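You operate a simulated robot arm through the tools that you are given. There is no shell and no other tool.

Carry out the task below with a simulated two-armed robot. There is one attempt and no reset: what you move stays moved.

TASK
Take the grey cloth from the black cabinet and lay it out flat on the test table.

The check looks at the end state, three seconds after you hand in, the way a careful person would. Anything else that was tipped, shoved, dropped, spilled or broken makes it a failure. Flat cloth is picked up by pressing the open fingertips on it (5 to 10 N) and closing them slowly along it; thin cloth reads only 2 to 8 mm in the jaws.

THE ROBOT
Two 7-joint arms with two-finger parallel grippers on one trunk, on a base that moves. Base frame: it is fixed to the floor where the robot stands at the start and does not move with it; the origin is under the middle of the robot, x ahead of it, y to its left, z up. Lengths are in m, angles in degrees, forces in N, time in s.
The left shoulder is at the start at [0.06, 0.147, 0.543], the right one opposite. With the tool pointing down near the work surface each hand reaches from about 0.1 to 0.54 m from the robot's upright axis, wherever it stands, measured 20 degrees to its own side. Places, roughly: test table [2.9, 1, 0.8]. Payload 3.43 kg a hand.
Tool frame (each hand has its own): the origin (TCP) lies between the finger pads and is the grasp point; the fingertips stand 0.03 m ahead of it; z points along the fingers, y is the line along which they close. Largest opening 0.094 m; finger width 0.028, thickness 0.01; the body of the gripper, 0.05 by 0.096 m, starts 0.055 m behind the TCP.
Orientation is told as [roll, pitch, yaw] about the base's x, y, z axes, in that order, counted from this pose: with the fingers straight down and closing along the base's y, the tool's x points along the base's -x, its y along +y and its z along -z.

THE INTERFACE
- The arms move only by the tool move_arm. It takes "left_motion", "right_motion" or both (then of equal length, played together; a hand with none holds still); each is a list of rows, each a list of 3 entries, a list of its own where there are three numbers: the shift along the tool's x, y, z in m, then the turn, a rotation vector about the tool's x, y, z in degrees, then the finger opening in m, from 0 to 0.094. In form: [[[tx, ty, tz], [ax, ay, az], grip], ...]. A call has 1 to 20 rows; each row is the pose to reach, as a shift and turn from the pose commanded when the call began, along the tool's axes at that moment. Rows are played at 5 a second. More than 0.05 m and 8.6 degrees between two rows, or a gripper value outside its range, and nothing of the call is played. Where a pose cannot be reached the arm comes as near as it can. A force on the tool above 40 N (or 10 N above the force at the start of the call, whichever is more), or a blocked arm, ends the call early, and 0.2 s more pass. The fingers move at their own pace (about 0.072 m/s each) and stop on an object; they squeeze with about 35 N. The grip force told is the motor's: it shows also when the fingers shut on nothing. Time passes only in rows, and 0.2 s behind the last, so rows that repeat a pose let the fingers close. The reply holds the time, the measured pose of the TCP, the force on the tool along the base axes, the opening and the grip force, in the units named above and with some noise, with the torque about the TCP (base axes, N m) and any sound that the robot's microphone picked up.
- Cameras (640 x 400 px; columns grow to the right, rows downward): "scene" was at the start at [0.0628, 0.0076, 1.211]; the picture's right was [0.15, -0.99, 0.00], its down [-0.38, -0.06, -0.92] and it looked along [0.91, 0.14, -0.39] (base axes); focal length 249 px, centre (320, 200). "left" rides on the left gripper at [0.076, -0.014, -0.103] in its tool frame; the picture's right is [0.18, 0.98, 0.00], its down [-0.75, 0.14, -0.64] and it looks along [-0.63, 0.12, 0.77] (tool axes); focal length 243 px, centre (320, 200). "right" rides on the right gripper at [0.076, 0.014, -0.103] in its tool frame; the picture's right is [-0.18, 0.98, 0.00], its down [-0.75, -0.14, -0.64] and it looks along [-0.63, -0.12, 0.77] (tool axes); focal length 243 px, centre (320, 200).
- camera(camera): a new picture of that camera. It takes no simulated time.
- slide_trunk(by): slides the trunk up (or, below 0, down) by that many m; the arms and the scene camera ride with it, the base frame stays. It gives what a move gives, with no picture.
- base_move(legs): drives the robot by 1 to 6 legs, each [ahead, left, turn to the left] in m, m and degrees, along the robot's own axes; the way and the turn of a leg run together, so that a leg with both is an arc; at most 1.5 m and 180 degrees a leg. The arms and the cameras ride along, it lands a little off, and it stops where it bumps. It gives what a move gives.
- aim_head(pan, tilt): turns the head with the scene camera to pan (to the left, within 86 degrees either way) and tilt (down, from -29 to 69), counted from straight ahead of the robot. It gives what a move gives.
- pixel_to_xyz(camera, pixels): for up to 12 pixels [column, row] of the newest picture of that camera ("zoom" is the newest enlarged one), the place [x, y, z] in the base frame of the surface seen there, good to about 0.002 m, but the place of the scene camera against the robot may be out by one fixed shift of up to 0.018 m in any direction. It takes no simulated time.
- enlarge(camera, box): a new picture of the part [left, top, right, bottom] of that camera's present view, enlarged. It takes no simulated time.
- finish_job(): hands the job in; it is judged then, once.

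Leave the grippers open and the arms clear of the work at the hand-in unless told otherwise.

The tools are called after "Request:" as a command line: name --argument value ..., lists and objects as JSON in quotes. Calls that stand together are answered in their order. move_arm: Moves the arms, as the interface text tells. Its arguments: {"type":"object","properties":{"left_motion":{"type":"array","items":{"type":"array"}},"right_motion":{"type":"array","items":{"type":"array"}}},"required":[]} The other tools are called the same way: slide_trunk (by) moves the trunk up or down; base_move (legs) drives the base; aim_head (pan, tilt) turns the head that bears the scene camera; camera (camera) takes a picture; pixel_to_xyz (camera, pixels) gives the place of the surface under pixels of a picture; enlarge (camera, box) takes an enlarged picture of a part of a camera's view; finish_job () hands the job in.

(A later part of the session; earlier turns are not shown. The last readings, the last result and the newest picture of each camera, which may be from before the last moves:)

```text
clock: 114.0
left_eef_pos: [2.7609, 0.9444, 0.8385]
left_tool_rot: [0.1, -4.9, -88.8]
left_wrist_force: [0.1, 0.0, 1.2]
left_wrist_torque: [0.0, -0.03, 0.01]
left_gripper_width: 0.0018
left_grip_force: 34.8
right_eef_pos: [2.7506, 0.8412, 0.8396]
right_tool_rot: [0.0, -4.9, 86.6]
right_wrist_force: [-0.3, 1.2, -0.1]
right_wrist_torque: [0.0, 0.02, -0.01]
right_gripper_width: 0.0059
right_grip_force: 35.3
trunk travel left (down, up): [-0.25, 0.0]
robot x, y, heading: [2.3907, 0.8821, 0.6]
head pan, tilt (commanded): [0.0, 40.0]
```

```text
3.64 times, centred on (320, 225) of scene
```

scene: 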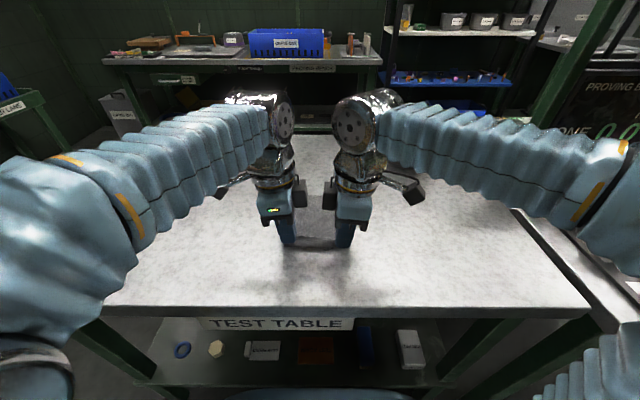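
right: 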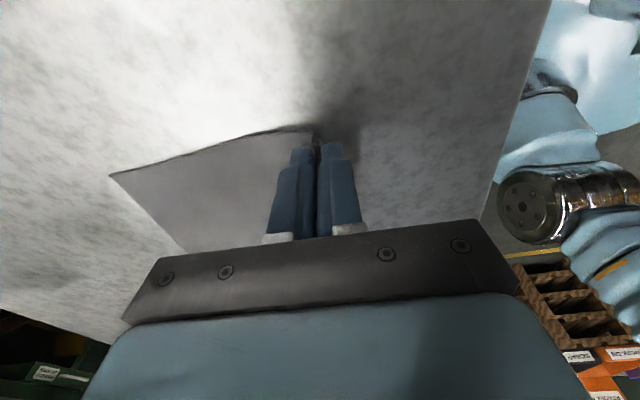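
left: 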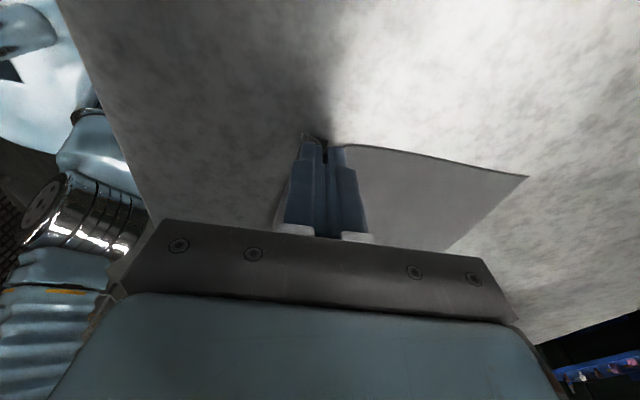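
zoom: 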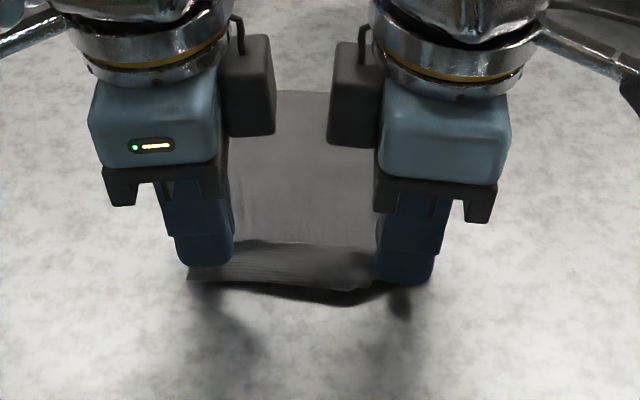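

The short flap (the cloth's near edge) has tucked under toward +x. I'll free it before releasing: lift the tips to ~5 cm while moving slightly forward and tilting the fingers back toward the robot, so that the flap hangs free, then set it down with a forward motion so it trails toward the robot.

Request:
move_arm --left_motion '[[[-0.0011, 0.0071, -0.0114], [4, 0, 0], 0.0], [[-0.0023, 0.0142, -0.0231], [8, 0, 0], 0.0], [[-0.0032, 0.0212, -0.0327], [12, 0, 0], 0.0], [[-0.0038, 0.0273, -0.0381], [16, 0, 0], 0.0], [[-0.004, 0.0313, -0.0395], [20, 0, 0], 0.0], [[-0.004, 0.0313, -0.0395], [20, 0, 0], 0.0]]' --right_motion '[[[-0.0014, -0.0071, -0.0114], [-4, 0, 0], 0.0], [[-0.0029, -0.0142, -0.0231], [-8, 0, 0], 0.0], [[-0.0041, -0.0212, -0.0327], [-12, 0, 0], 0.0], [[-0.0049, -0.0272, -0.0381], [-16, 0, 0], 0.0], [[-0.0053, -0.0312, -0.0395], [-20, 0, 0], 0.0], [[-0.0053, -0.0312, -0.0395], [-20, 0, 0], 0.0]]'

Request:
enlarge --camera "left" --box '[200, 60, 460, 240]'

Request:
enlarge --camera "right" --box '[180, 60, 440, 240]'

Request:
enlarge --camera "scene" --box '[240, 150, 400, 260]'

```text
clock: 115.4
left_eef_pos: [2.7921, 0.9455, 0.88]
left_tool_rot: [-19.9, -5.0, -88.9]
left_wrist_force: [-0.4, 0.2, 0.1]
left_wrist_torque: [0.03, -0.03, 0.01]
left_gripper_width: 0.0015
left_grip_force: 34.8
right_eef_pos: [2.7847, 0.8417, 0.8788]
right_tool_rot: [19.9, -4.9, 86.4]
right_wrist_force: [0.5, 1.4, -0.5]
right_wrist_torque: [-0.01, 0.0, -0.02]
right_gripper_width: 0.0057
right_grip_force: 34.7
trunk travel left (down, up): [-0.25, 0.0]
robot x, y, heading: [2.3913, 0.8844, 0.4]
head pan, tilt (commanded): [0.0, 40.0]
```

```text
2.22 times, centred on (330, 150) of left
```

zoom: 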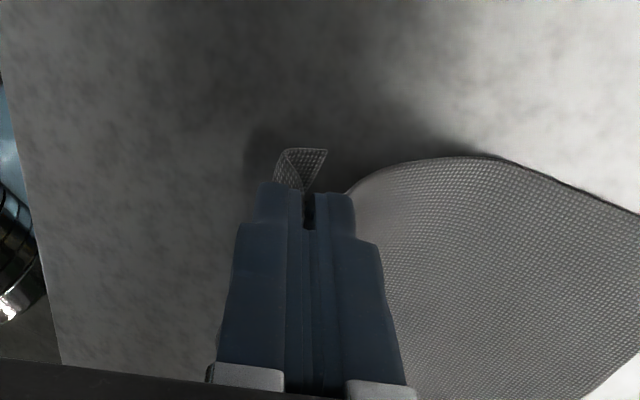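

```text
2.22 times, centred on (310, 150) of right
```

zoom: 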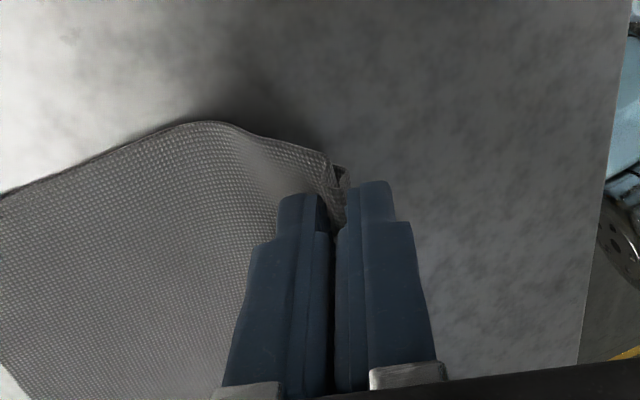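

```text
3.64 times, centred on (320, 205) of scene
```

zoom: 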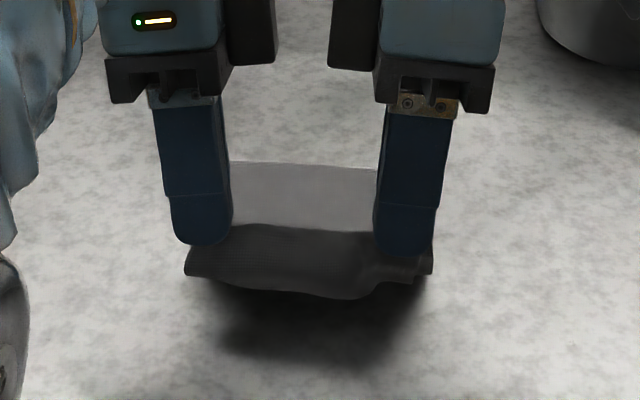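

The flap hangs free now below the tips, on the robot side. I lower with a slow forward motion so its edge trails toward the robot.

Request:
move_arm --left_motion '[[[0.0006, 0.0055, 0.0065], [0, 0, 0], 0.0], [[0.0012, 0.0107, 0.012], [0, 0, 0], 0.0], [[0.0017, 0.0169, 0.0172], [0, 0, 0], 0.0], [[0.002, 0.0242, 0.0199], [0, 0, 0], 0.0], [[0.0024, 0.0315, 0.0225], [0, 0, 0], 0.0]]' --right_motion '[[[0.0004, -0.0051, 0.0052], [0, 0, 0], 0.0], [[0.0008, -0.0103, 0.0107], [0, 0, 0], 0.0], [[0.0011, -0.0164, 0.016], [0, 0, 0], 0.0], [[0.0012, -0.0237, 0.0186], [0, 0, 0], 0.0], [[0.0012, -0.0311, 0.0213], [0, 0, 0], 0.0]]'

Request:
enlarge --camera "left" --box '[200, 60, 460, 240]'

Request:
enlarge --camera "right" --box '[180, 60, 440, 240]'

Request:
enlarge --camera "scene" --box '[240, 150, 400, 260]'

```text
clock: 116.6
left_eef_pos: [2.8138, 0.9455, 0.8466]
left_tool_rot: [-20.0, -4.9, -89.0]
left_wrist_force: [0.5, 0.3, 0.5]
left_wrist_torque: [0.01, -0.05, 0.01]
left_gripper_width: 0.002
left_grip_force: 35.5
right_eef_pos: [2.8039, 0.8427, 0.8497]
right_tool_rot: [20.0, -4.9, 86.5]
right_wrist_force: [-0.2, 0.1, -0.8]
right_wrist_torque: [0.0, -0.01, -0.04]
right_gripper_width: 0.0061
right_grip_force: 34.6
trunk travel left (down, up): [-0.25, 0.0]
robot x, y, heading: [2.3918, 0.8821, 0.4]
head pan, tilt (commanded): [0.0, 40.0]
```

```text
2.22 times, centred on (330, 150) of left
```

zoom: 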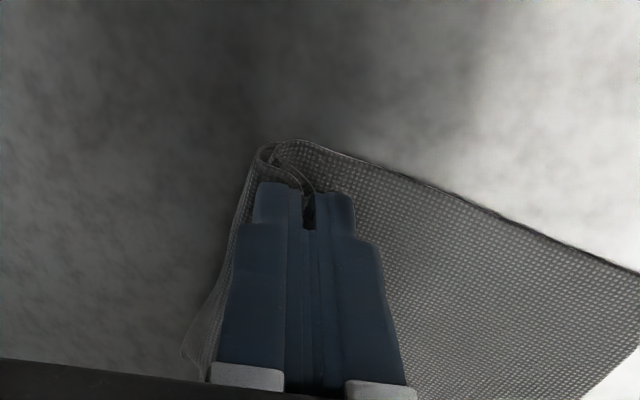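

```text
2.22 times, centred on (310, 150) of right
```

zoom: 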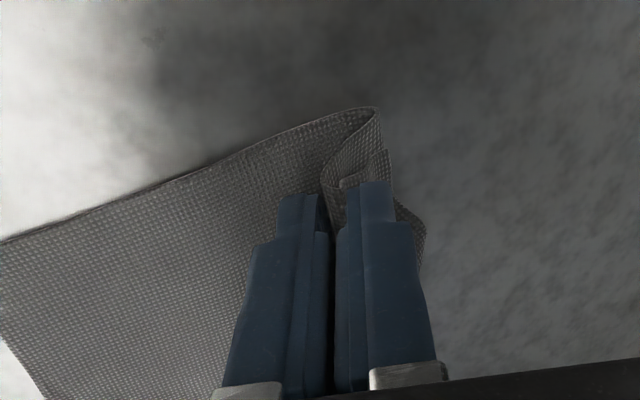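

```text
3.64 times, centred on (320, 205) of scene
```

zoom: 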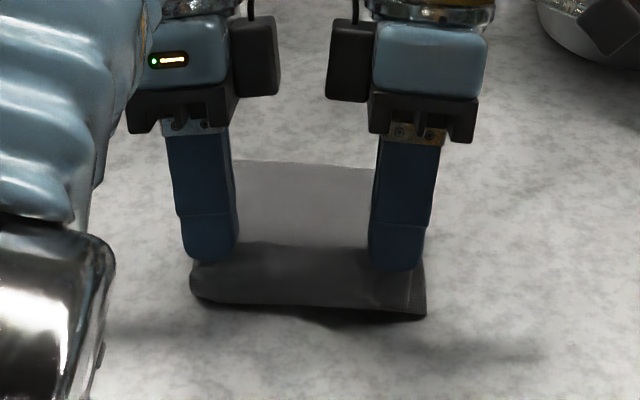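

The forward motion made the main part bulge back under the tips, so releasing here would leave an S-fold. A cleaner way: lift again, draw the cloth straight back until the pinched edge is just past the table's front edge (x≈2.633), where the flap hangs down freely, release there, then slide the cloth forward onto the table by pressing near its far edge. First: lift and make the main part taut again.

Request:
move_arm --left_motion '[[[-0.0011, -0.0197, -0.0104], [-5, 0, 0], 0.0], [[-0.0023, -0.039, -0.0208], [-10, 0, 0], 0.0], [[-0.0018, -0.0482, -0.0135], [-15, 0, 0], 0.0], [[-0.0012, -0.0573, -0.0062], [-20, 0, 0], 0.0], [[-0.0012, -0.0573, -0.0062], [-20, 0, 0], 0.0]]' --right_motion '[[[-0.0003, 0.0192, -0.009], [5, 0, 0], 0.0], [[-0.0007, 0.038, -0.018], [10, 0, 0], 0.0], [[0.0003, 0.0472, -0.0108], [15, 0, 0], 0.0], [[0.0013, 0.0564, -0.0035], [20, 0, 0], 0.0], [[0.0013, 0.0564, -0.0035], [20, 0, 0], 0.0]]'

Request:
enlarge --camera "left" --box '[200, 60, 460, 240]'

Request:
enlarge --camera "right" --box '[180, 60, 440, 240]'

Request:
enlarge --camera "scene" --box '[240, 150, 400, 260]'

```text
clock: 117.8
left_eef_pos: [2.7625, 0.9462, 0.8709]
left_tool_rot: [0.1, -5.0, -88.8]
left_wrist_force: [-0.1, -0.6, 0.2]
left_wrist_torque: [-0.02, 0.06, -0.03]
left_gripper_width: 0.0018
left_grip_force: 35.4
right_eef_pos: [2.7522, 0.8421, 0.8713]
right_tool_rot: [-0.1, -5.0, 86.5]
right_wrist_force: [-0.4, -0.1, 0.4]
right_wrist_torque: [-0.03, -0.02, -0.01]
right_gripper_width: 0.0057
right_grip_force: 34.9
trunk travel left (down, up): [-0.25, 0.0]
robot x, y, heading: [2.3917, 0.881, 0.2]
head pan, tilt (commanded): [0.0, 40.0]
```

```text
2.22 times, centred on (330, 150) of left
```

zoom: 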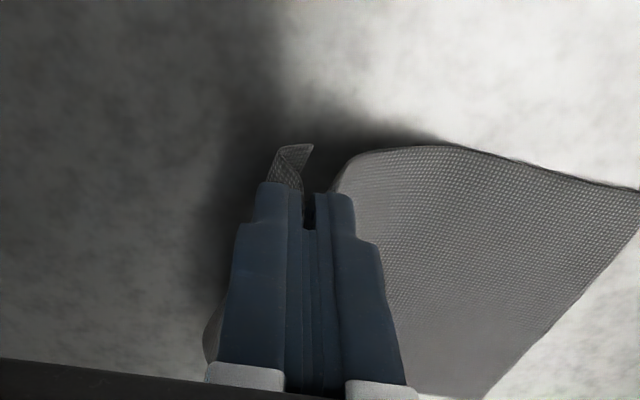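

```text
2.22 times, centred on (310, 150) of right
```

zoom: 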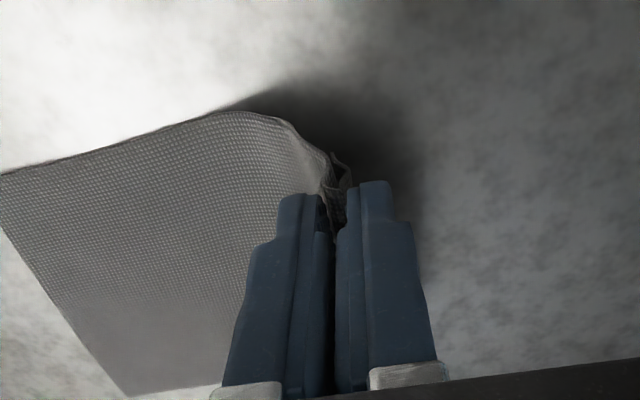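

```text
3.64 times, centred on (320, 205) of scene
```

zoom: 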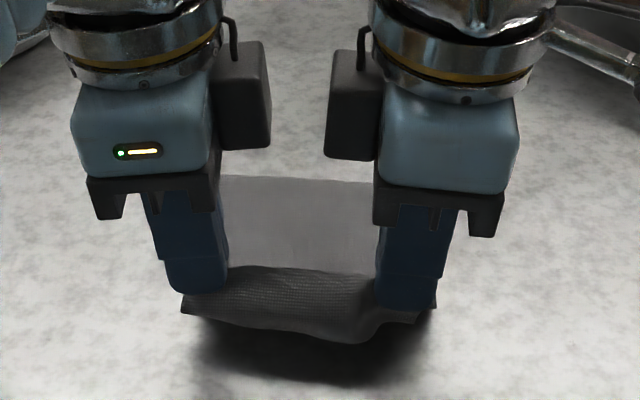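

The main part is smooth and the flap hangs free. Now I draw both hands back 0.1375 m at this height until the pinch is past the table's front edge.

Request:
move_arm --left_motion '[[[0.0002, -0.01, 0], [0, 0, 0], 0.0], [[0.0004, -0.022, 0], [0, 0, 0], 0.0], [[0.0007, -0.035, 0], [0, 0, 0], 0.0], [[0.001, -0.048, 0], [0, 0, 0], 0.0], [[0.0013, -0.061, 0], [0, 0, 0], 0.0], [[0.0016, -0.074, 0], [0, 0, 0], 0.0], [[0.0019, -0.087, 0], [0, 0, 0], 0.0], [[0.0022, -0.1, 0], [0, 0, 0], 0.0], [[0.0025, -0.113, 0], [0, 0, 0], 0.0], [[0.0028, -0.126, 0], [0, 0, 0], 0.0], [[0.003, -0.1375, 0], [0, 0, 0], 0.0], [[0.003, -0.1375, 0], [0, 0, 0], 0.0]]' --right_motion '[[[0.0006, 0.01, 0], [0, 0, 0], 0.0], [[0.0013, 0.022, 0], [0, 0, 0], 0.0], [[0.0021, 0.035, 0], [0, 0, 0], 0.0], [[0.0029, 0.048, 0], [0, 0, 0], 0.0], [[0.0037, 0.061, 0], [0, 0, 0], 0.0], [[0.0045, 0.074, 0], [0, 0, 0], 0.0], [[0.0053, 0.087, 0], [0, 0, 0], 0.0], [[0.0061, 0.1, 0], [0, 0, 0], 0.0], [[0.0069, 0.113, 0], [0, 0, 0], 0.0], [[0.0077, 0.126, 0], [0, 0, 0], 0.0], [[0.0084, 0.1375, 0], [0, 0, 0], 0.0], [[0.0084, 0.1375, 0], [0, 0, 0], 0.0]]'

Request:
aim_head --pan 0 --tilt 55

Request:
camera --camera "scene"

Request:
camera --camera "left"

Request:
camera --camera "right"

```text
clock: 120.4
left_eef_pos: [2.6252, 0.9434, 0.8725]
left_tool_rot: [0.0, -5.0, -88.9]
left_wrist_force: [-0.1, -0.8, 0.3]
left_wrist_torque: [-0.04, 0.05, -0.03]
left_gripper_width: 0.0017
left_grip_force: 35.2
right_eef_pos: [2.6165, 0.8441, 0.872]
right_tool_rot: [-0.1, -4.9, 86.4]
right_wrist_force: [-0.4, 0.4, 0.0]
right_wrist_torque: [-0.02, -0.03, 0.03]
right_gripper_width: 0.0061
right_grip_force: 34.8
trunk travel left (down, up): [-0.25, 0.0]
robot x, y, heading: [2.3924, 0.8859, 0.1]
head pan, tilt (commanded): [0.0, 40.0]
```

```text
clock: 121.2
left_eef_pos: [2.6258, 0.9438, 0.8716]
left_tool_rot: [-0.1, -5.0, -88.9]
left_wrist_force: [0.0, 0.0, 0.1]
left_wrist_torque: [0.04, 0.03, -0.01]
left_gripper_width: 0.0019
left_grip_force: 35.4
right_eef_pos: [2.615, 0.8437, 0.8717]
right_tool_rot: [-0.1, -4.8, 86.5]
right_wrist_force: [-0.5, -0.1, 0.8]
right_wrist_torque: [-0.02, 0.0, 0.01]
right_gripper_width: 0.0061
right_grip_force: 35.7
trunk travel left (down, up): [-0.25, 0.0]
robot x, y, heading: [2.3905, 0.8825, 0.1]
head pan, tilt (commanded): [0.0, 55.0]
```

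```text
taken
```

scene: 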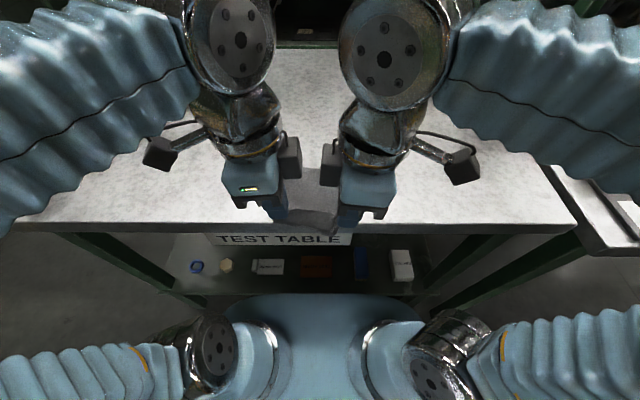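

```text
taken
```

left: 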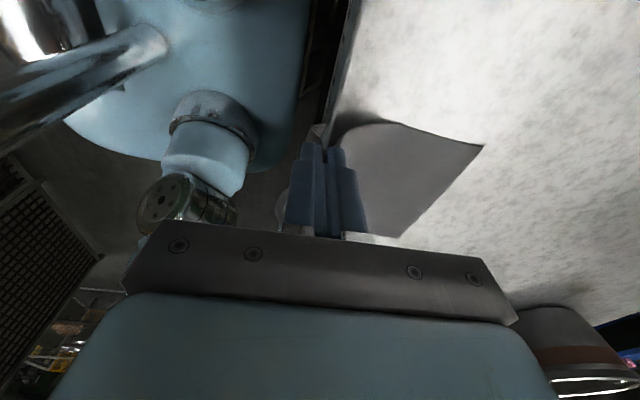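

```text
taken
```

right: 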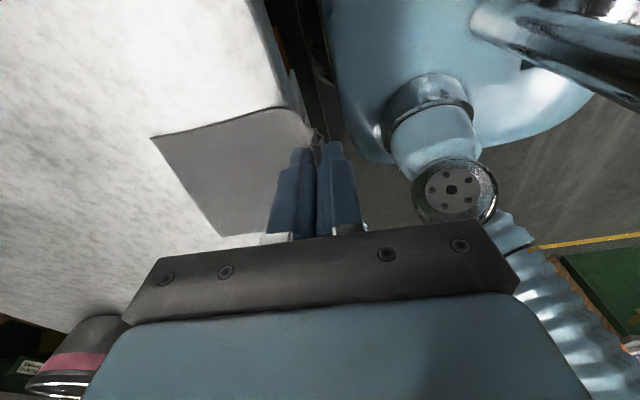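

The pinch is just beyond the edge. I lower the hands so the tips are ~8 mm above table level.

Request:
move_arm --left_motion '[[[0.0006, 0, 0.0065], [0, 0, 0], 0.0], [[0.0012, 0, 0.013], [0, 0, 0], 0.0], [[0.0018, 0, 0.0195], [0, 0, 0], 0.0], [[0.0024, 0, 0.026], [0, 0, 0], 0.0], [[0.003, 0, 0.0325], [0, 0, 0], 0.0], [[0.003, 0, 0.0325], [0, 0, 0], 0.0]]' --right_motion '[[[0.0006, 0, 0.0065], [0, 0, 0], 0.0], [[0.0012, 0, 0.013], [0, 0, 0], 0.0], [[0.0018, 0, 0.0195], [0, 0, 0], 0.0], [[0.0024, 0, 0.026], [0, 0, 0], 0.0], [[0.003, 0, 0.0325], [0, 0, 0], 0.0], [[0.003, 0, 0.0325], [0, 0, 0], 0.0]]'

Request:
enlarge --camera "left" --box '[220, 60, 500, 240]'

Request:
enlarge --camera "right" --box '[140, 60, 420, 240]'

Request:
enlarge --camera "scene" --box '[220, 160, 400, 280]'

```text
clock: 122.5
left_eef_pos: [2.6255, 0.9452, 0.8393]
left_tool_rot: [0.0, -4.9, -88.9]
left_wrist_force: [-1.1, 0.1, 0.4]
left_wrist_torque: [0.0, 0.04, -0.01]
left_gripper_width: 0.0017
left_grip_force: 34.7
right_eef_pos: [2.6149, 0.8407, 0.8387]
right_tool_rot: [0.0, -4.9, 86.4]
right_wrist_force: [-0.5, 0.4, 1.0]
right_wrist_torque: [0.02, 0.01, 0.0]
right_gripper_width: 0.0062
right_grip_force: 35.0
trunk travel left (down, up): [-0.25, 0.0]
robot x, y, heading: [2.3925, 0.8829, 0.6]
head pan, tilt (commanded): [0.0, 55.0]
```

```text
2.22 times, centred on (360, 150) of left
```

zoom: 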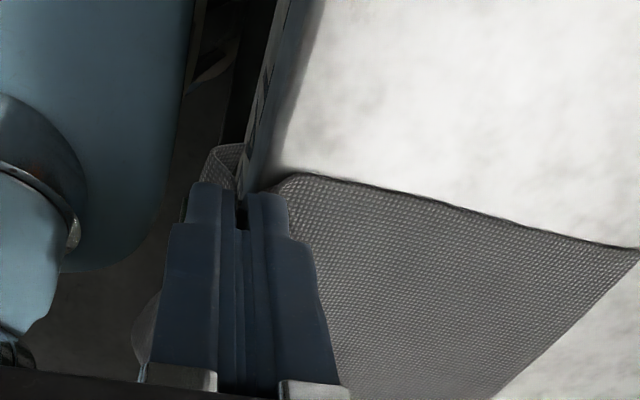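

```text
2.22 times, centred on (280, 150) of right
```

zoom: 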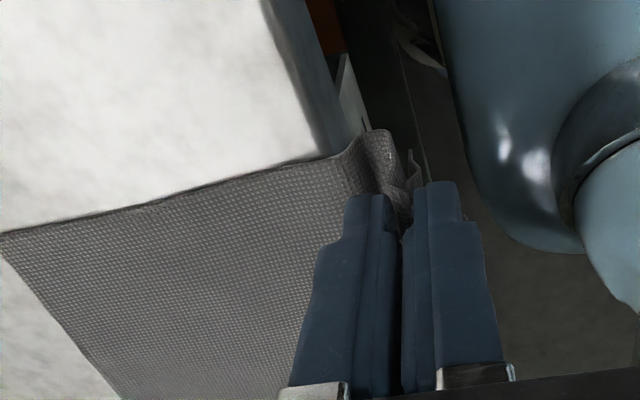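

```text
3.33 times, centred on (310, 220) of scene
```

zoom: 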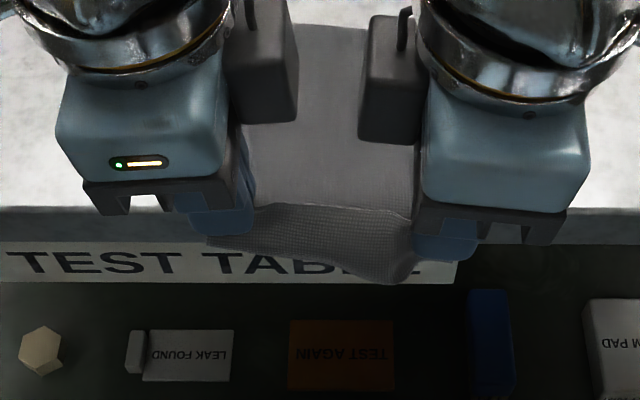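

The flap hangs freely over the edge and the main part lies flat. I check the far corners: (505,171) in "left", (144,165) in "right".

Request:
camera --camera "left"

Request:
camera --camera "right"

Request:
pixel_to_xyz --camera "left" --pixels '[[504, 172], [440, 234], [400, 150], [350, 140], [400, 200]]'

Request:
pixel_to_xyz --camera "right" --pixels '[[145, 166], [195, 233], [230, 150], [280, 135], [230, 200]]'

```text
taken
```

left: 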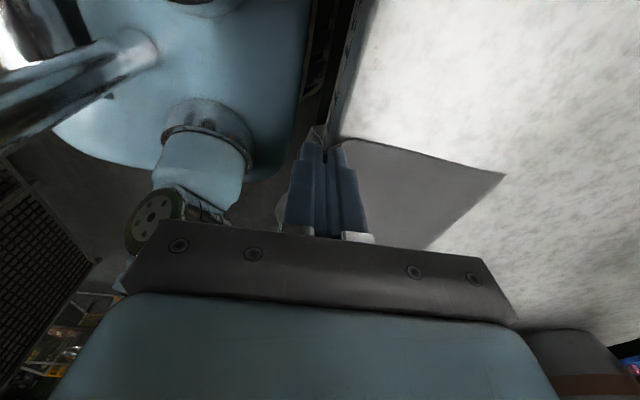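

```text
taken
```

right: 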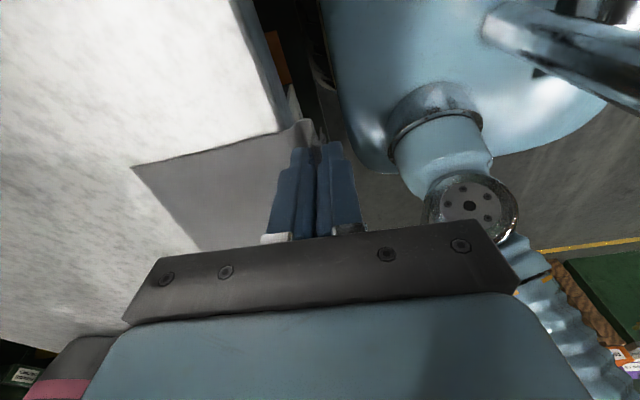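

```text
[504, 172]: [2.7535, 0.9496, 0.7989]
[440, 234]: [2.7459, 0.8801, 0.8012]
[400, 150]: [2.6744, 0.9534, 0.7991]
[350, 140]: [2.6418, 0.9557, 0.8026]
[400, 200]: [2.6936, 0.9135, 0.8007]
```

```text
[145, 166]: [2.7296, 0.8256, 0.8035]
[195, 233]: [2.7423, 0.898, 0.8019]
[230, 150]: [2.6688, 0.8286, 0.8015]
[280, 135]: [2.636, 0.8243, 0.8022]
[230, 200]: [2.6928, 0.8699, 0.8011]
```

Far edge is at x≈2.75/2.73, so ~7 cm hang over. To be safe I release one hand at a time: the left opens slowly and rises while the right still holds.

Request:
move_arm --left_motion '[[[0, 0, 0], [0, 0, 0], 0.008], [[0, 0, 0], [0, 0, 0], 0.016], [[0, 0, 0], [0, 0, 0], 0.026], [[0, 0, 0], [0, 0, 0], 0.036], [[0, 0, 0], [0, 0, 0], 0.046], [[0, 0, 0], [0, 0, 0], 0.05], [[0, 0, -0.01], [0, 0, 0], 0.05], [[0, 0, -0.025], [0, 0, 0], 0.05], [[0, 0, -0.04], [0, 0, 0], 0.05], [[0, 0, -0.055], [0, 0, 0], 0.05], [[0, 0, -0.055], [0, 0, 0], 0.05]]'

Request:
camera --camera "left"

Request:
enlarge --camera "scene" --box '[220, 160, 400, 280]'

```text
clock: 125.0
left_eef_pos: [2.6247, 0.9508, 0.8927]
left_tool_rot: [-0.1, -4.9, -88.9]
left_wrist_force: [0.4, -0.1, -0.2]
left_wrist_torque: [0.0, -0.03, -0.04]
left_gripper_width: 0.0502
left_grip_force: 0.1
right_eef_pos: [2.6151, 0.8418, 0.8391]
right_tool_rot: [0.0, -4.9, 86.5]
right_wrist_force: [0.7, -0.6, 0.0]
right_wrist_torque: [0.01, 0.0, 0.01]
right_gripper_width: 0.006
right_grip_force: 35.2
trunk travel left (down, up): [-0.25, 0.0]
robot x, y, heading: [2.3916, 0.8828, 0.7]
head pan, tilt (commanded): [0.0, 55.0]
```

```text
taken
```

left: 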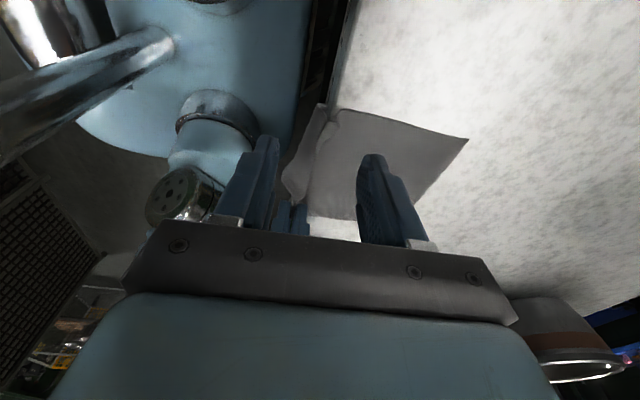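

```text
3.33 times, centred on (310, 220) of scene
```

zoom: 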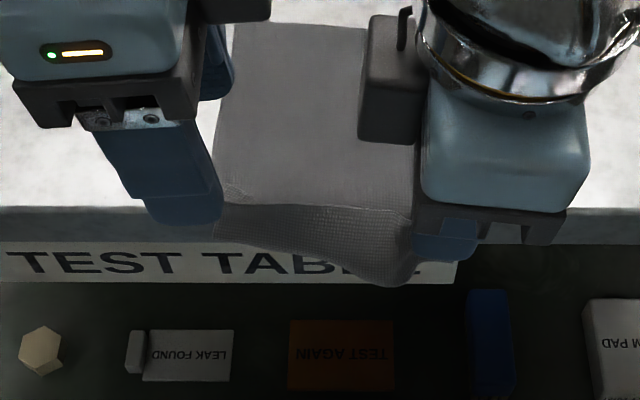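

Left released cleanly; its side now drapes over the edge. I move the left hand, fingers closed, above the far-left part of the cloth at about (2.738, 0.936), tip 2 cm above.

Request:
move_arm --left_motion '[[[-0.0035, 0.025, 0.0002], [0, 0, 0], 0.04], [[-0.007, 0.0499, 0.0005], [0, 0, 0], 0.03], [[-0.0105, 0.07, 0.0007], [0, 0, 0], 0.02], [[-0.0139, 0.0897, 0.001], [0, 0, 0], 0.01], [[-0.0135, 0.113, 0.011], [0, 0, 0], 0.0], [[-0.012, 0.113, 0.0273], [0, 0, 0], 0.0], [[-0.0107, 0.113, 0.0436], [0, 0, 0], 0.0], [[-0.0107, 0.113, 0.0436], [0, 0, 0], 0.0]]'

Request:
camera --camera "left"

Request:
camera --camera "scene"

```text
clock: 126.8
left_eef_pos: [2.7395, 0.9366, 0.85]
left_tool_rot: [0.1, -4.9, -88.9]
left_wrist_force: [0.9, -0.1, 0.1]
left_wrist_torque: [-0.01, 0.0, -0.01]
left_gripper_width: 0.0
left_grip_force: 32.4
right_eef_pos: [2.6154, 0.8413, 0.8392]
right_tool_rot: [0.0, -4.9, 86.5]
right_wrist_force: [-0.3, 0.4, 0.5]
right_wrist_torque: [0.03, 0.0, 0.0]
right_gripper_width: 0.0059
right_grip_force: 35.1
trunk travel left (down, up): [-0.25, 0.0]
robot x, y, heading: [2.3937, 0.8807, 0.3]
head pan, tilt (commanded): [0.0, 55.0]
```

```text
taken
```

left: 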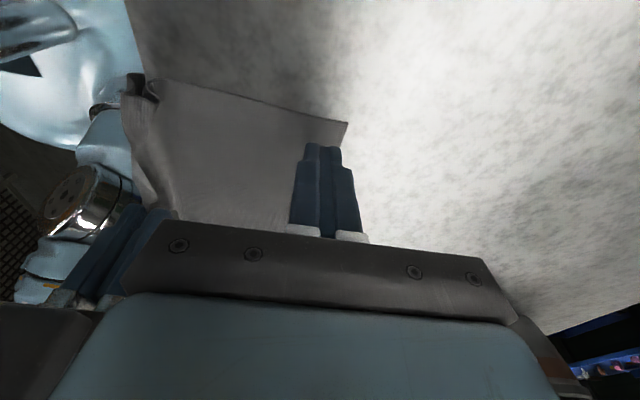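

```text
taken
```

scene: 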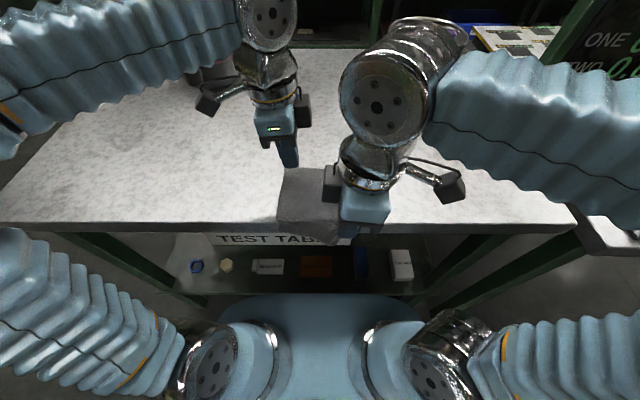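

I read the far corner and edges again from the left camera.

Request:
pixel_to_xyz --camera "left" --pixels '[[344, 124], [340, 140], [250, 102], [165, 82], [300, 180], [200, 150], [132, 100], [150, 180]]'

```text
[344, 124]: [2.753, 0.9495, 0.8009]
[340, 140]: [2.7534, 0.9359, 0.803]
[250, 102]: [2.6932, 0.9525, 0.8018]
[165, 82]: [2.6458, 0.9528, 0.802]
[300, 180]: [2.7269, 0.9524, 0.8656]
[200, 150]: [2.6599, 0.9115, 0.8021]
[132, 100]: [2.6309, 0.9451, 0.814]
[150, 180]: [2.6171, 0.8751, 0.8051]
```

I lower the left tip onto the cloth, slowly at the end.

Request:
move_arm --left_motion '[[[0, 0, 0.006], [0, 0, 0], 0.0], [[0, 0, 0.012], [0, 0, 0], 0.0], [[0, 0, 0.015], [0, 0, 0], 0.0], [[0, 0, 0.0165], [0, 0, 0], 0.0], [[0, 0, 0.0165], [0, 0, 0], 0.0]]'

```text
clock: 128.0
left_eef_pos: [2.7392, 0.9336, 0.8348]
left_tool_rot: [0.0, -5.0, -88.9]
left_wrist_force: [0.9, -0.2, -0.2]
left_wrist_torque: [0.05, -0.04, -0.01]
left_gripper_width: 0.0
left_grip_force: 33.0
right_eef_pos: [2.6161, 0.8423, 0.839]
right_tool_rot: [0.0, -5.0, 86.5]
right_wrist_force: [-0.6, -0.2, -0.2]
right_wrist_torque: [-0.03, 0.02, 0.0]
right_gripper_width: 0.006
right_grip_force: 35.3
trunk travel left (down, up): [-0.25, 0.0]
robot x, y, heading: [2.3941, 0.8853, 0.3]
head pan, tilt (commanded): [0.0, 55.0]
```

Request:
move_arm --left_motion '[[[0, 0, 0.001], [0, 0, 0], 0.0], [[0, 0, 0.002], [0, 0, 0], 0.0], [[0, 0, 0.0028], [0, 0, 0], 0.0], [[0, 0, 0.0028], [0, 0, 0], 0.0]]'

```text
clock: 128.9
left_eef_pos: [2.7388, 0.936, 0.8325]
left_tool_rot: [0.2, -5.0, -88.9]
left_wrist_force: [-1.4, -0.3, 12.4]
left_wrist_torque: [0.14, 0.1, 0.04]
left_gripper_width: 0.0001
left_grip_force: 33.3
right_eef_pos: [2.6151, 0.8414, 0.8389]
right_tool_rot: [-0.1, -5.0, 86.5]
right_wrist_force: [-0.1, -0.4, -0.2]
right_wrist_torque: [-0.05, -0.03, -0.02]
right_gripper_width: 0.0058
right_grip_force: 35.2
trunk travel left (down, up): [-0.25, 0.0]
robot x, y, heading: [2.39, 0.8828, 0.4]
head pan, tilt (commanded): [0.0, 55.0]
```

The left presses with 12 N, holding the cloth in place. Now the right opens slowly and rises.

Request:
move_arm --right_motion '[[[0, 0, 0], [0, 0, 0], 0.01], [[0, 0, 0], [0, 0, 0], 0.018], [[0, 0, 0], [0, 0, 0], 0.026], [[0, 0, 0], [0, 0, 0], 0.036], [[0, 0, 0], [0, 0, 0], 0.046], [[0, 0, 0], [0, 0, 0], 0.05], [[0, 0, -0.01], [0, 0, 0], 0.05], [[0, 0, -0.025], [0, 0, 0], 0.05], [[0, 0, -0.04], [0, 0, 0], 0.05], [[0, 0, -0.055], [0, 0, 0], 0.05], [[0, 0, -0.055], [0, 0, 0], 0.05]]'

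Request:
camera --camera "right"

Request:
camera --camera "left"

Request:
camera --camera "scene"

```text
clock: 131.3
left_eef_pos: [2.7383, 0.9353, 0.832]
left_tool_rot: [0.1, -5.0, -89.0]
left_wrist_force: [-0.4, 0.1, 23.4]
left_wrist_torque: [0.21, -0.02, 0.01]
left_gripper_width: 0.0
left_grip_force: 33.0
right_eef_pos: [2.614, 0.8371, 0.8937]
right_tool_rot: [-0.2, -5.0, 86.6]
right_wrist_force: [0.3, 0.3, -0.3]
right_wrist_torque: [-0.03, -0.01, -0.03]
right_gripper_width: 0.0502
right_grip_force: 0.0
trunk travel left (down, up): [-0.25, 0.0]
robot x, y, heading: [2.3927, 0.8823, 0.4]
head pan, tilt (commanded): [0.0, 55.0]
```

```text
taken
```

right: 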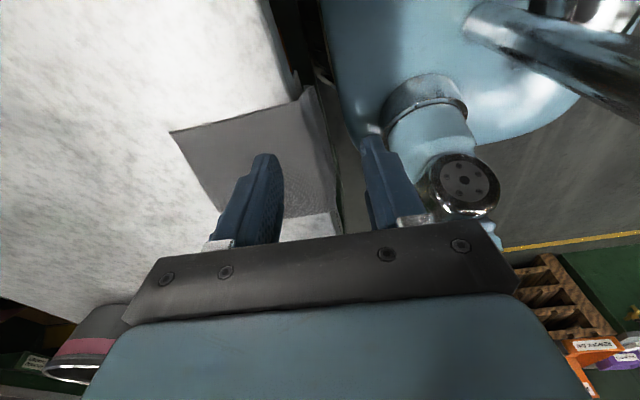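

```text
taken
```

left: 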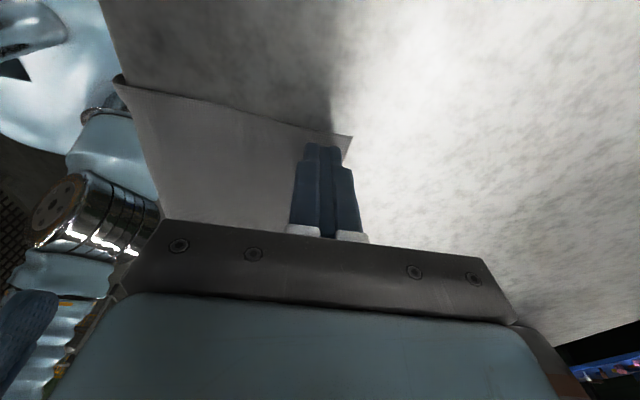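

```text
taken
```

scene: 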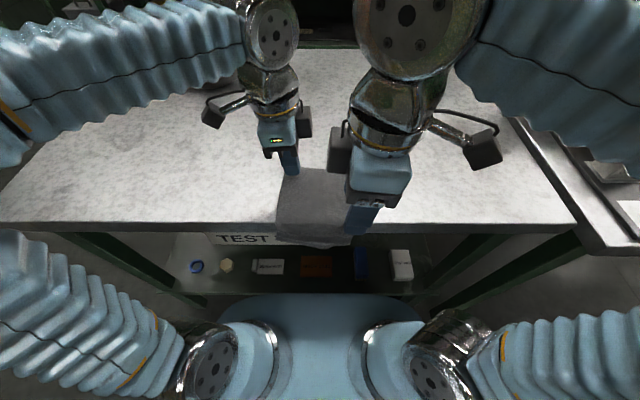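

The cloth now lies smooth, only its near strip hanging over the edge. I read the far-right corner for the right hand's press point.

Request:
pixel_to_xyz --camera "right" --pixels '[[175, 134], [190, 160], [215, 200], [240, 118], [300, 103], [320, 150], [290, 200], [335, 200]]'

Request:
enlarge --camera "right" --box '[160, 70, 400, 250]'

```text
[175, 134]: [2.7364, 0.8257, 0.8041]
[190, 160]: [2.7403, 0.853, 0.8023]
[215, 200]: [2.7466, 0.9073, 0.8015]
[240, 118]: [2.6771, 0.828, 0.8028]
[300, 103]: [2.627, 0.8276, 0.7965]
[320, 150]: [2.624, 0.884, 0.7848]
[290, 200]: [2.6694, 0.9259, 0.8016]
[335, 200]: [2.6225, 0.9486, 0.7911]
```

```text
2.22 times, centred on (280, 160) of right
```

zoom: 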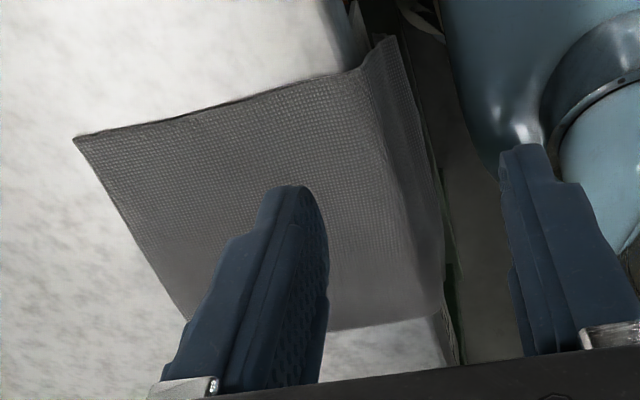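

Very clean. The right hand (closing its fingers) goes to above the far-right part at about (2.724, 0.838), tip 2 cm up.

Request:
move_arm --right_motion '[[[-0.0015, -0.025, 0.0001], [0, 0, 0], 0.04], [[-0.003, -0.0499, 0.0003], [0, 0, 0], 0.03], [[-0.0039, -0.0799, 0.0003], [0, 0, 0], 0.015], [[-0.0046, -0.1099, 0.0055], [0, 0, 0], 0.0], [[-0.003, -0.1099, 0.0234], [0, 0, 0], 0.0], [[-0.0013, -0.1099, 0.0433], [0, 0, 0], 0.0], [[-0.0013, -0.1099, 0.0433], [0, 0, 0], 0.0]]'

Request:
camera --camera "right"

Request:
camera --camera "scene"

```text
clock: 132.9
left_eef_pos: [2.7398, 0.9373, 0.8333]
left_tool_rot: [0.1, -4.9, -88.9]
left_wrist_force: [0.3, 0.1, 25.9]
left_wrist_torque: [0.27, -0.01, -0.01]
left_gripper_width: 0.0002
left_grip_force: 33.2
right_eef_pos: [2.7265, 0.8345, 0.8497]
right_tool_rot: [-0.1, -5.0, 86.4]
right_wrist_force: [-0.1, 0.2, -0.6]
right_wrist_torque: [-0.02, 0.01, 0.05]
right_gripper_width: 0.0
right_grip_force: 33.2
trunk travel left (down, up): [-0.25, 0.0]
robot x, y, heading: [2.398, 0.8843, -0.1]
head pan, tilt (commanded): [0.0, 55.0]
```

```text
taken
```

right: 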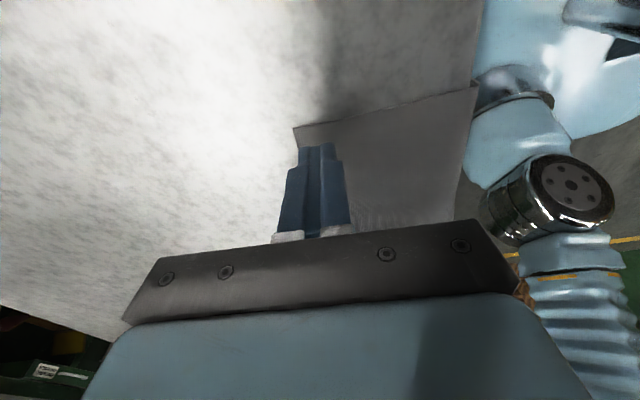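

```text
taken
```

scene: 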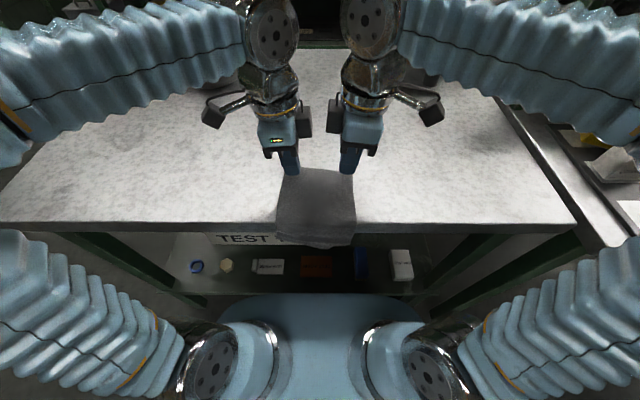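

I lower the right tip to just above contact and ease the left press a little (it has drifted to 26 N).

Request:
move_arm --left_motion '[[[0, 0, -0.0005], [0, 0, 0], 0.0], [[0, 0, -0.001], [0, 0, 0], 0.0], [[0, 0, -0.001], [0, 0, 0], 0.0], [[0, 0, -0.001], [0, 0, 0], 0.0], [[0, 0, -0.001], [0, 0, 0], 0.0]]' --right_motion '[[[0, 0, 0.006], [0, 0, 0], 0.0], [[0, 0, 0.012], [0, 0, 0], 0.0], [[0, 0, 0.015], [0, 0, 0], 0.0], [[0, 0, 0.0165], [0, 0, 0], 0.0], [[0, 0, 0.0165], [0, 0, 0], 0.0]]'

```text
clock: 134.2
left_eef_pos: [2.7392, 0.9355, 0.8319]
left_tool_rot: [0.0, -4.9, -89.0]
left_wrist_force: [-0.5, -4.3, 16.7]
left_wrist_torque: [0.04, 0.02, 0.0]
left_gripper_width: 0.0
left_grip_force: 33.3
right_eef_pos: [2.7263, 0.8346, 0.8339]
right_tool_rot: [-0.2, -4.9, 86.4]
right_wrist_force: [0.2, -0.3, -0.6]
right_wrist_torque: [0.03, 0.0, 0.01]
right_gripper_width: 0.0
right_grip_force: 33.0
trunk travel left (down, up): [-0.25, 0.0]
robot x, y, heading: [2.3879, 0.8811, 0.2]
head pan, tilt (commanded): [0.0, 55.0]
```

Request:
move_arm --left_motion '[[[0, 0, -0.0004], [0, 0, 0], 0.0], [[0, 0, -0.0006], [0, 0, 0], 0.0], [[0, 0, -0.0006], [0, 0, 0], 0.0]]' --right_motion '[[[0, 0, 0.001], [0, 0, 0], 0.0], [[0, 0, 0.002], [0, 0, 0], 0.0], [[0, 0, 0.002], [0, 0, 0], 0.0]]'

```text
clock: 134.9
left_eef_pos: [2.7388, 0.9368, 0.8335]
left_tool_rot: [0.0, -4.8, -89.0]
left_wrist_force: [0.4, 0.1, 1.1]
left_wrist_torque: [-0.04, 0.03, -0.02]
left_gripper_width: 0.0002
left_grip_force: 33.1
right_eef_pos: [2.7253, 0.8363, 0.8321]
right_tool_rot: [-0.1, -5.0, 86.6]
right_wrist_force: [1.7, -2.8, 12.9]
right_wrist_torque: [-0.25, -0.08, 0.05]
right_gripper_width: 0.0
right_grip_force: 32.7
trunk travel left (down, up): [-0.25, 0.0]
robot x, y, heading: [2.391, 0.8866, 0.3]
head pan, tilt (commanded): [0.0, 55.0]
```

Left 1 N, right 13 N. I balance them: left +0.5 mm, right −0.2 mm.

Request:
move_arm --left_motion '[[[0, 0, 0.0005], [0, 0, 0], 0.0], [[0, 0, 0.0005], [0, 0, 0], 0.0]]' --right_motion '[[[0, 0, -0.0002], [0, 0, 0], 0.0], [[0, 0, -0.0002], [0, 0, 0], 0.0]]'

```text
clock: 135.6
left_eef_pos: [2.7379, 0.9353, 0.8334]
left_tool_rot: [0.0, -4.9, -88.8]
left_wrist_force: [0.4, 0.7, 1.1]
left_wrist_torque: [0.02, -0.01, -0.02]
left_gripper_width: 0.0003
left_grip_force: 32.7
right_eef_pos: [2.725, 0.8368, 0.8324]
right_tool_rot: [-0.1, -5.1, 86.5]
right_wrist_force: [3.8, -2.2, 16.8]
right_wrist_torque: [-0.24, -0.12, 0.01]
right_gripper_width: 0.0001
right_grip_force: 33.1
trunk travel left (down, up): [-0.25, 0.0]
robot x, y, heading: [2.3903, 0.8812, 0.4]
head pan, tilt (commanded): [0.0, 55.0]
```

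Request:
move_arm --left_motion '[[[0, 0, 0.0005], [0, 0, 0], 0.0], [[0, 0, 0.001], [0, 0, 0], 0.0], [[0, 0, 0.001], [0, 0, 0], 0.0]]' --right_motion '[[[0, 0, -0.0003], [0, 0, 0], 0.0], [[0, 0, -0.0005], [0, 0, 0], 0.0], [[0, 0, -0.0005], [0, 0, 0], 0.0]]'

```text
clock: 136.3
left_eef_pos: [2.7391, 0.9339, 0.8309]
left_tool_rot: [0.0, -4.8, -88.9]
left_wrist_force: [-0.2, 1.1, 8.3]
left_wrist_torque: [0.13, 0.04, 0.04]
left_gripper_width: 0.0001
left_grip_force: 33.1
right_eef_pos: [2.7247, 0.8369, 0.833]
right_tool_rot: [-0.1, -5.0, 86.5]
right_wrist_force: [5.1, -0.7, 20.7]
right_wrist_torque: [-0.2, -0.12, 0.07]
right_gripper_width: 0.0001
right_grip_force: 33.0
trunk travel left (down, up): [-0.25, 0.0]
robot x, y, heading: [2.3939, 0.8804, 0.4]
head pan, tilt (commanded): [0.0, 55.0]
```

Left 8 N, right 21 N (it creeps up over time). I ease the right by 0.8 mm and start dragging forward: 2 cm.

Request:
move_arm --left_motion '[[[0, 0, 0], [0, 0, 0], 0.0], [[-0.0001, 0.006, 0], [0, 0, 0], 0.0], [[-0.0003, 0.013, 0], [0, 0, 0], 0.0], [[-0.0004, 0.02, 0], [0, 0, 0], 0.0]]' --right_motion '[[[0, 0, -0.0008], [0, 0, 0], 0.0], [[-0.0004, -0.006, -0.0008], [0, 0, 0], 0.0], [[-0.0008, -0.013, -0.0008], [0, 0, 0], 0.0], [[-0.0012, -0.02, -0.0008], [0, 0, 0], 0.0]]'

Request:
camera --camera "right"

Request:
camera --camera "left"

Request:
enlarge --camera "scene" --box '[220, 130, 420, 260]'

```text
clock: 137.3
left_eef_pos: [2.7576, 0.9359, 0.832]
left_tool_rot: [0.1, -5.0, -89.0]
left_wrist_force: [-2.8, -1.0, 12.6]
left_wrist_torque: [0.1, 0.1, 0.01]
left_gripper_width: 0.0
left_grip_force: 33.0
right_eef_pos: [2.7448, 0.8362, 0.8325]
right_tool_rot: [0.0, -4.9, 86.5]
right_wrist_force: [0.1, 0.4, 0.0]
right_wrist_torque: [0.01, 0.02, 0.01]
right_gripper_width: 0.0
right_grip_force: 33.3
trunk travel left (down, up): [-0.25, 0.0]
robot x, y, heading: [2.3953, 0.883, 0.4]
head pan, tilt (commanded): [0.0, 55.0]
```

```text
taken
```

right: 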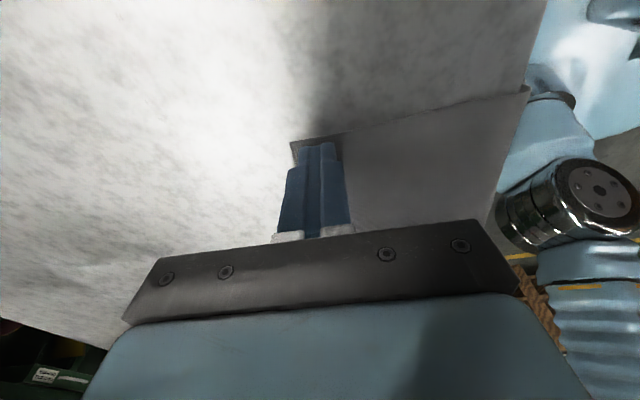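

```text
taken
```

left: 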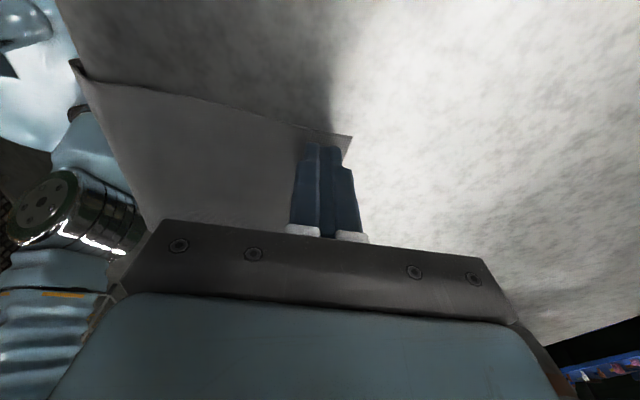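

```text
3.08 times, centred on (320, 195) of scene
```

zoom: 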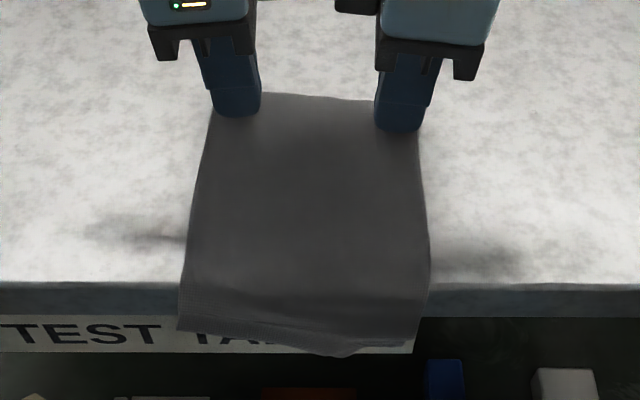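

The cloth followed by 2 cm, staying smooth. The right lost contact; I press it 0.7 mm down again and drag another 2.5 cm.

Request:
move_arm --left_motion '[[[0, 0, 0], [0, 0, 0], 0.0], [[-0.0001, 0.006, 0], [0, 0, 0], 0.0], [[-0.0003, 0.013, 0], [0, 0, 0], 0.0], [[-0.0004, 0.02, 0], [0, 0, 0], 0.0], [[-0.0005, 0.025, 0], [0, 0, 0], 0.0]]' --right_motion '[[[0, 0, 0.0007], [0, 0, 0], 0.0], [[-0.0004, -0.006, 0.0007], [0, 0, 0], 0.0], [[-0.0008, -0.013, 0.0007], [0, 0, 0], 0.0], [[-0.0012, -0.02, 0.0007], [0, 0, 0], 0.0], [[-0.0015, -0.025, 0.0007], [0, 0, 0], 0.0]]'

Request:
camera --camera "right"

Request:
camera --camera "left"

Request:
enlarge --camera "scene" --box '[220, 130, 420, 260]'

```text
clock: 138.6
left_eef_pos: [2.7835, 0.9361, 0.8315]
left_tool_rot: [0.0, -4.9, -88.9]
left_wrist_force: [-2.2, -0.9, 9.7]
left_wrist_torque: [0.08, 0.07, 0.03]
left_gripper_width: 0.0
left_grip_force: 33.2
right_eef_pos: [2.7699, 0.8353, 0.8329]
right_tool_rot: [0.0, -5.0, 86.5]
right_wrist_force: [-0.1, 0.3, 1.6]
right_wrist_torque: [0.03, -0.01, 0.03]
right_gripper_width: 0.0
right_grip_force: 32.5
trunk travel left (down, up): [-0.25, 0.0]
robot x, y, heading: [2.3958, 0.8845, 0.3]
head pan, tilt (commanded): [0.0, 55.0]
```

```text
taken
```

right: 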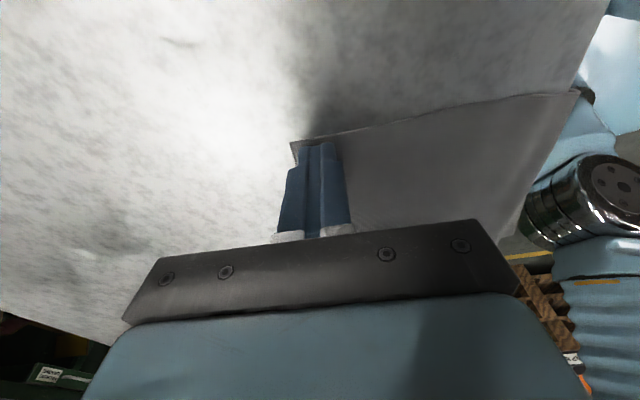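

```text
taken
```

left: 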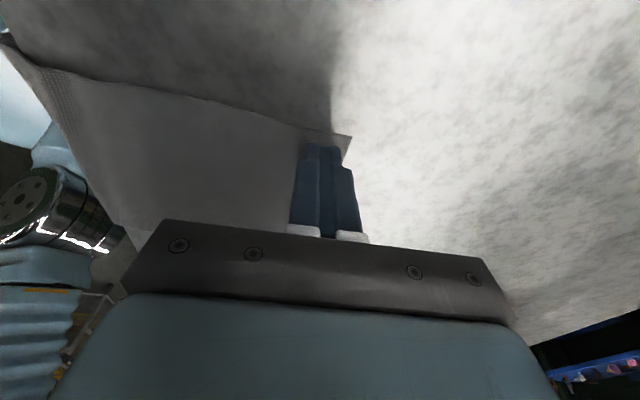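

```text
3.08 times, centred on (320, 195) of scene
```

zoom: 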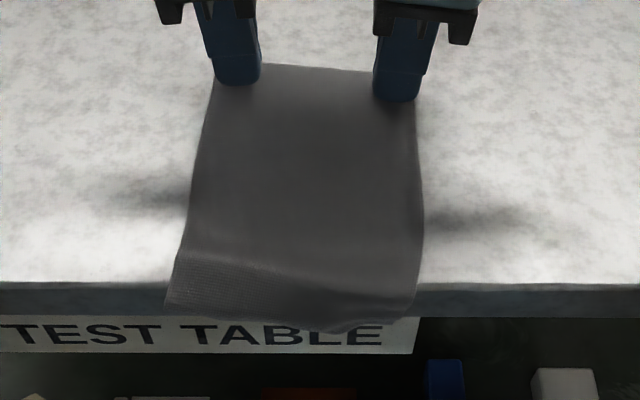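

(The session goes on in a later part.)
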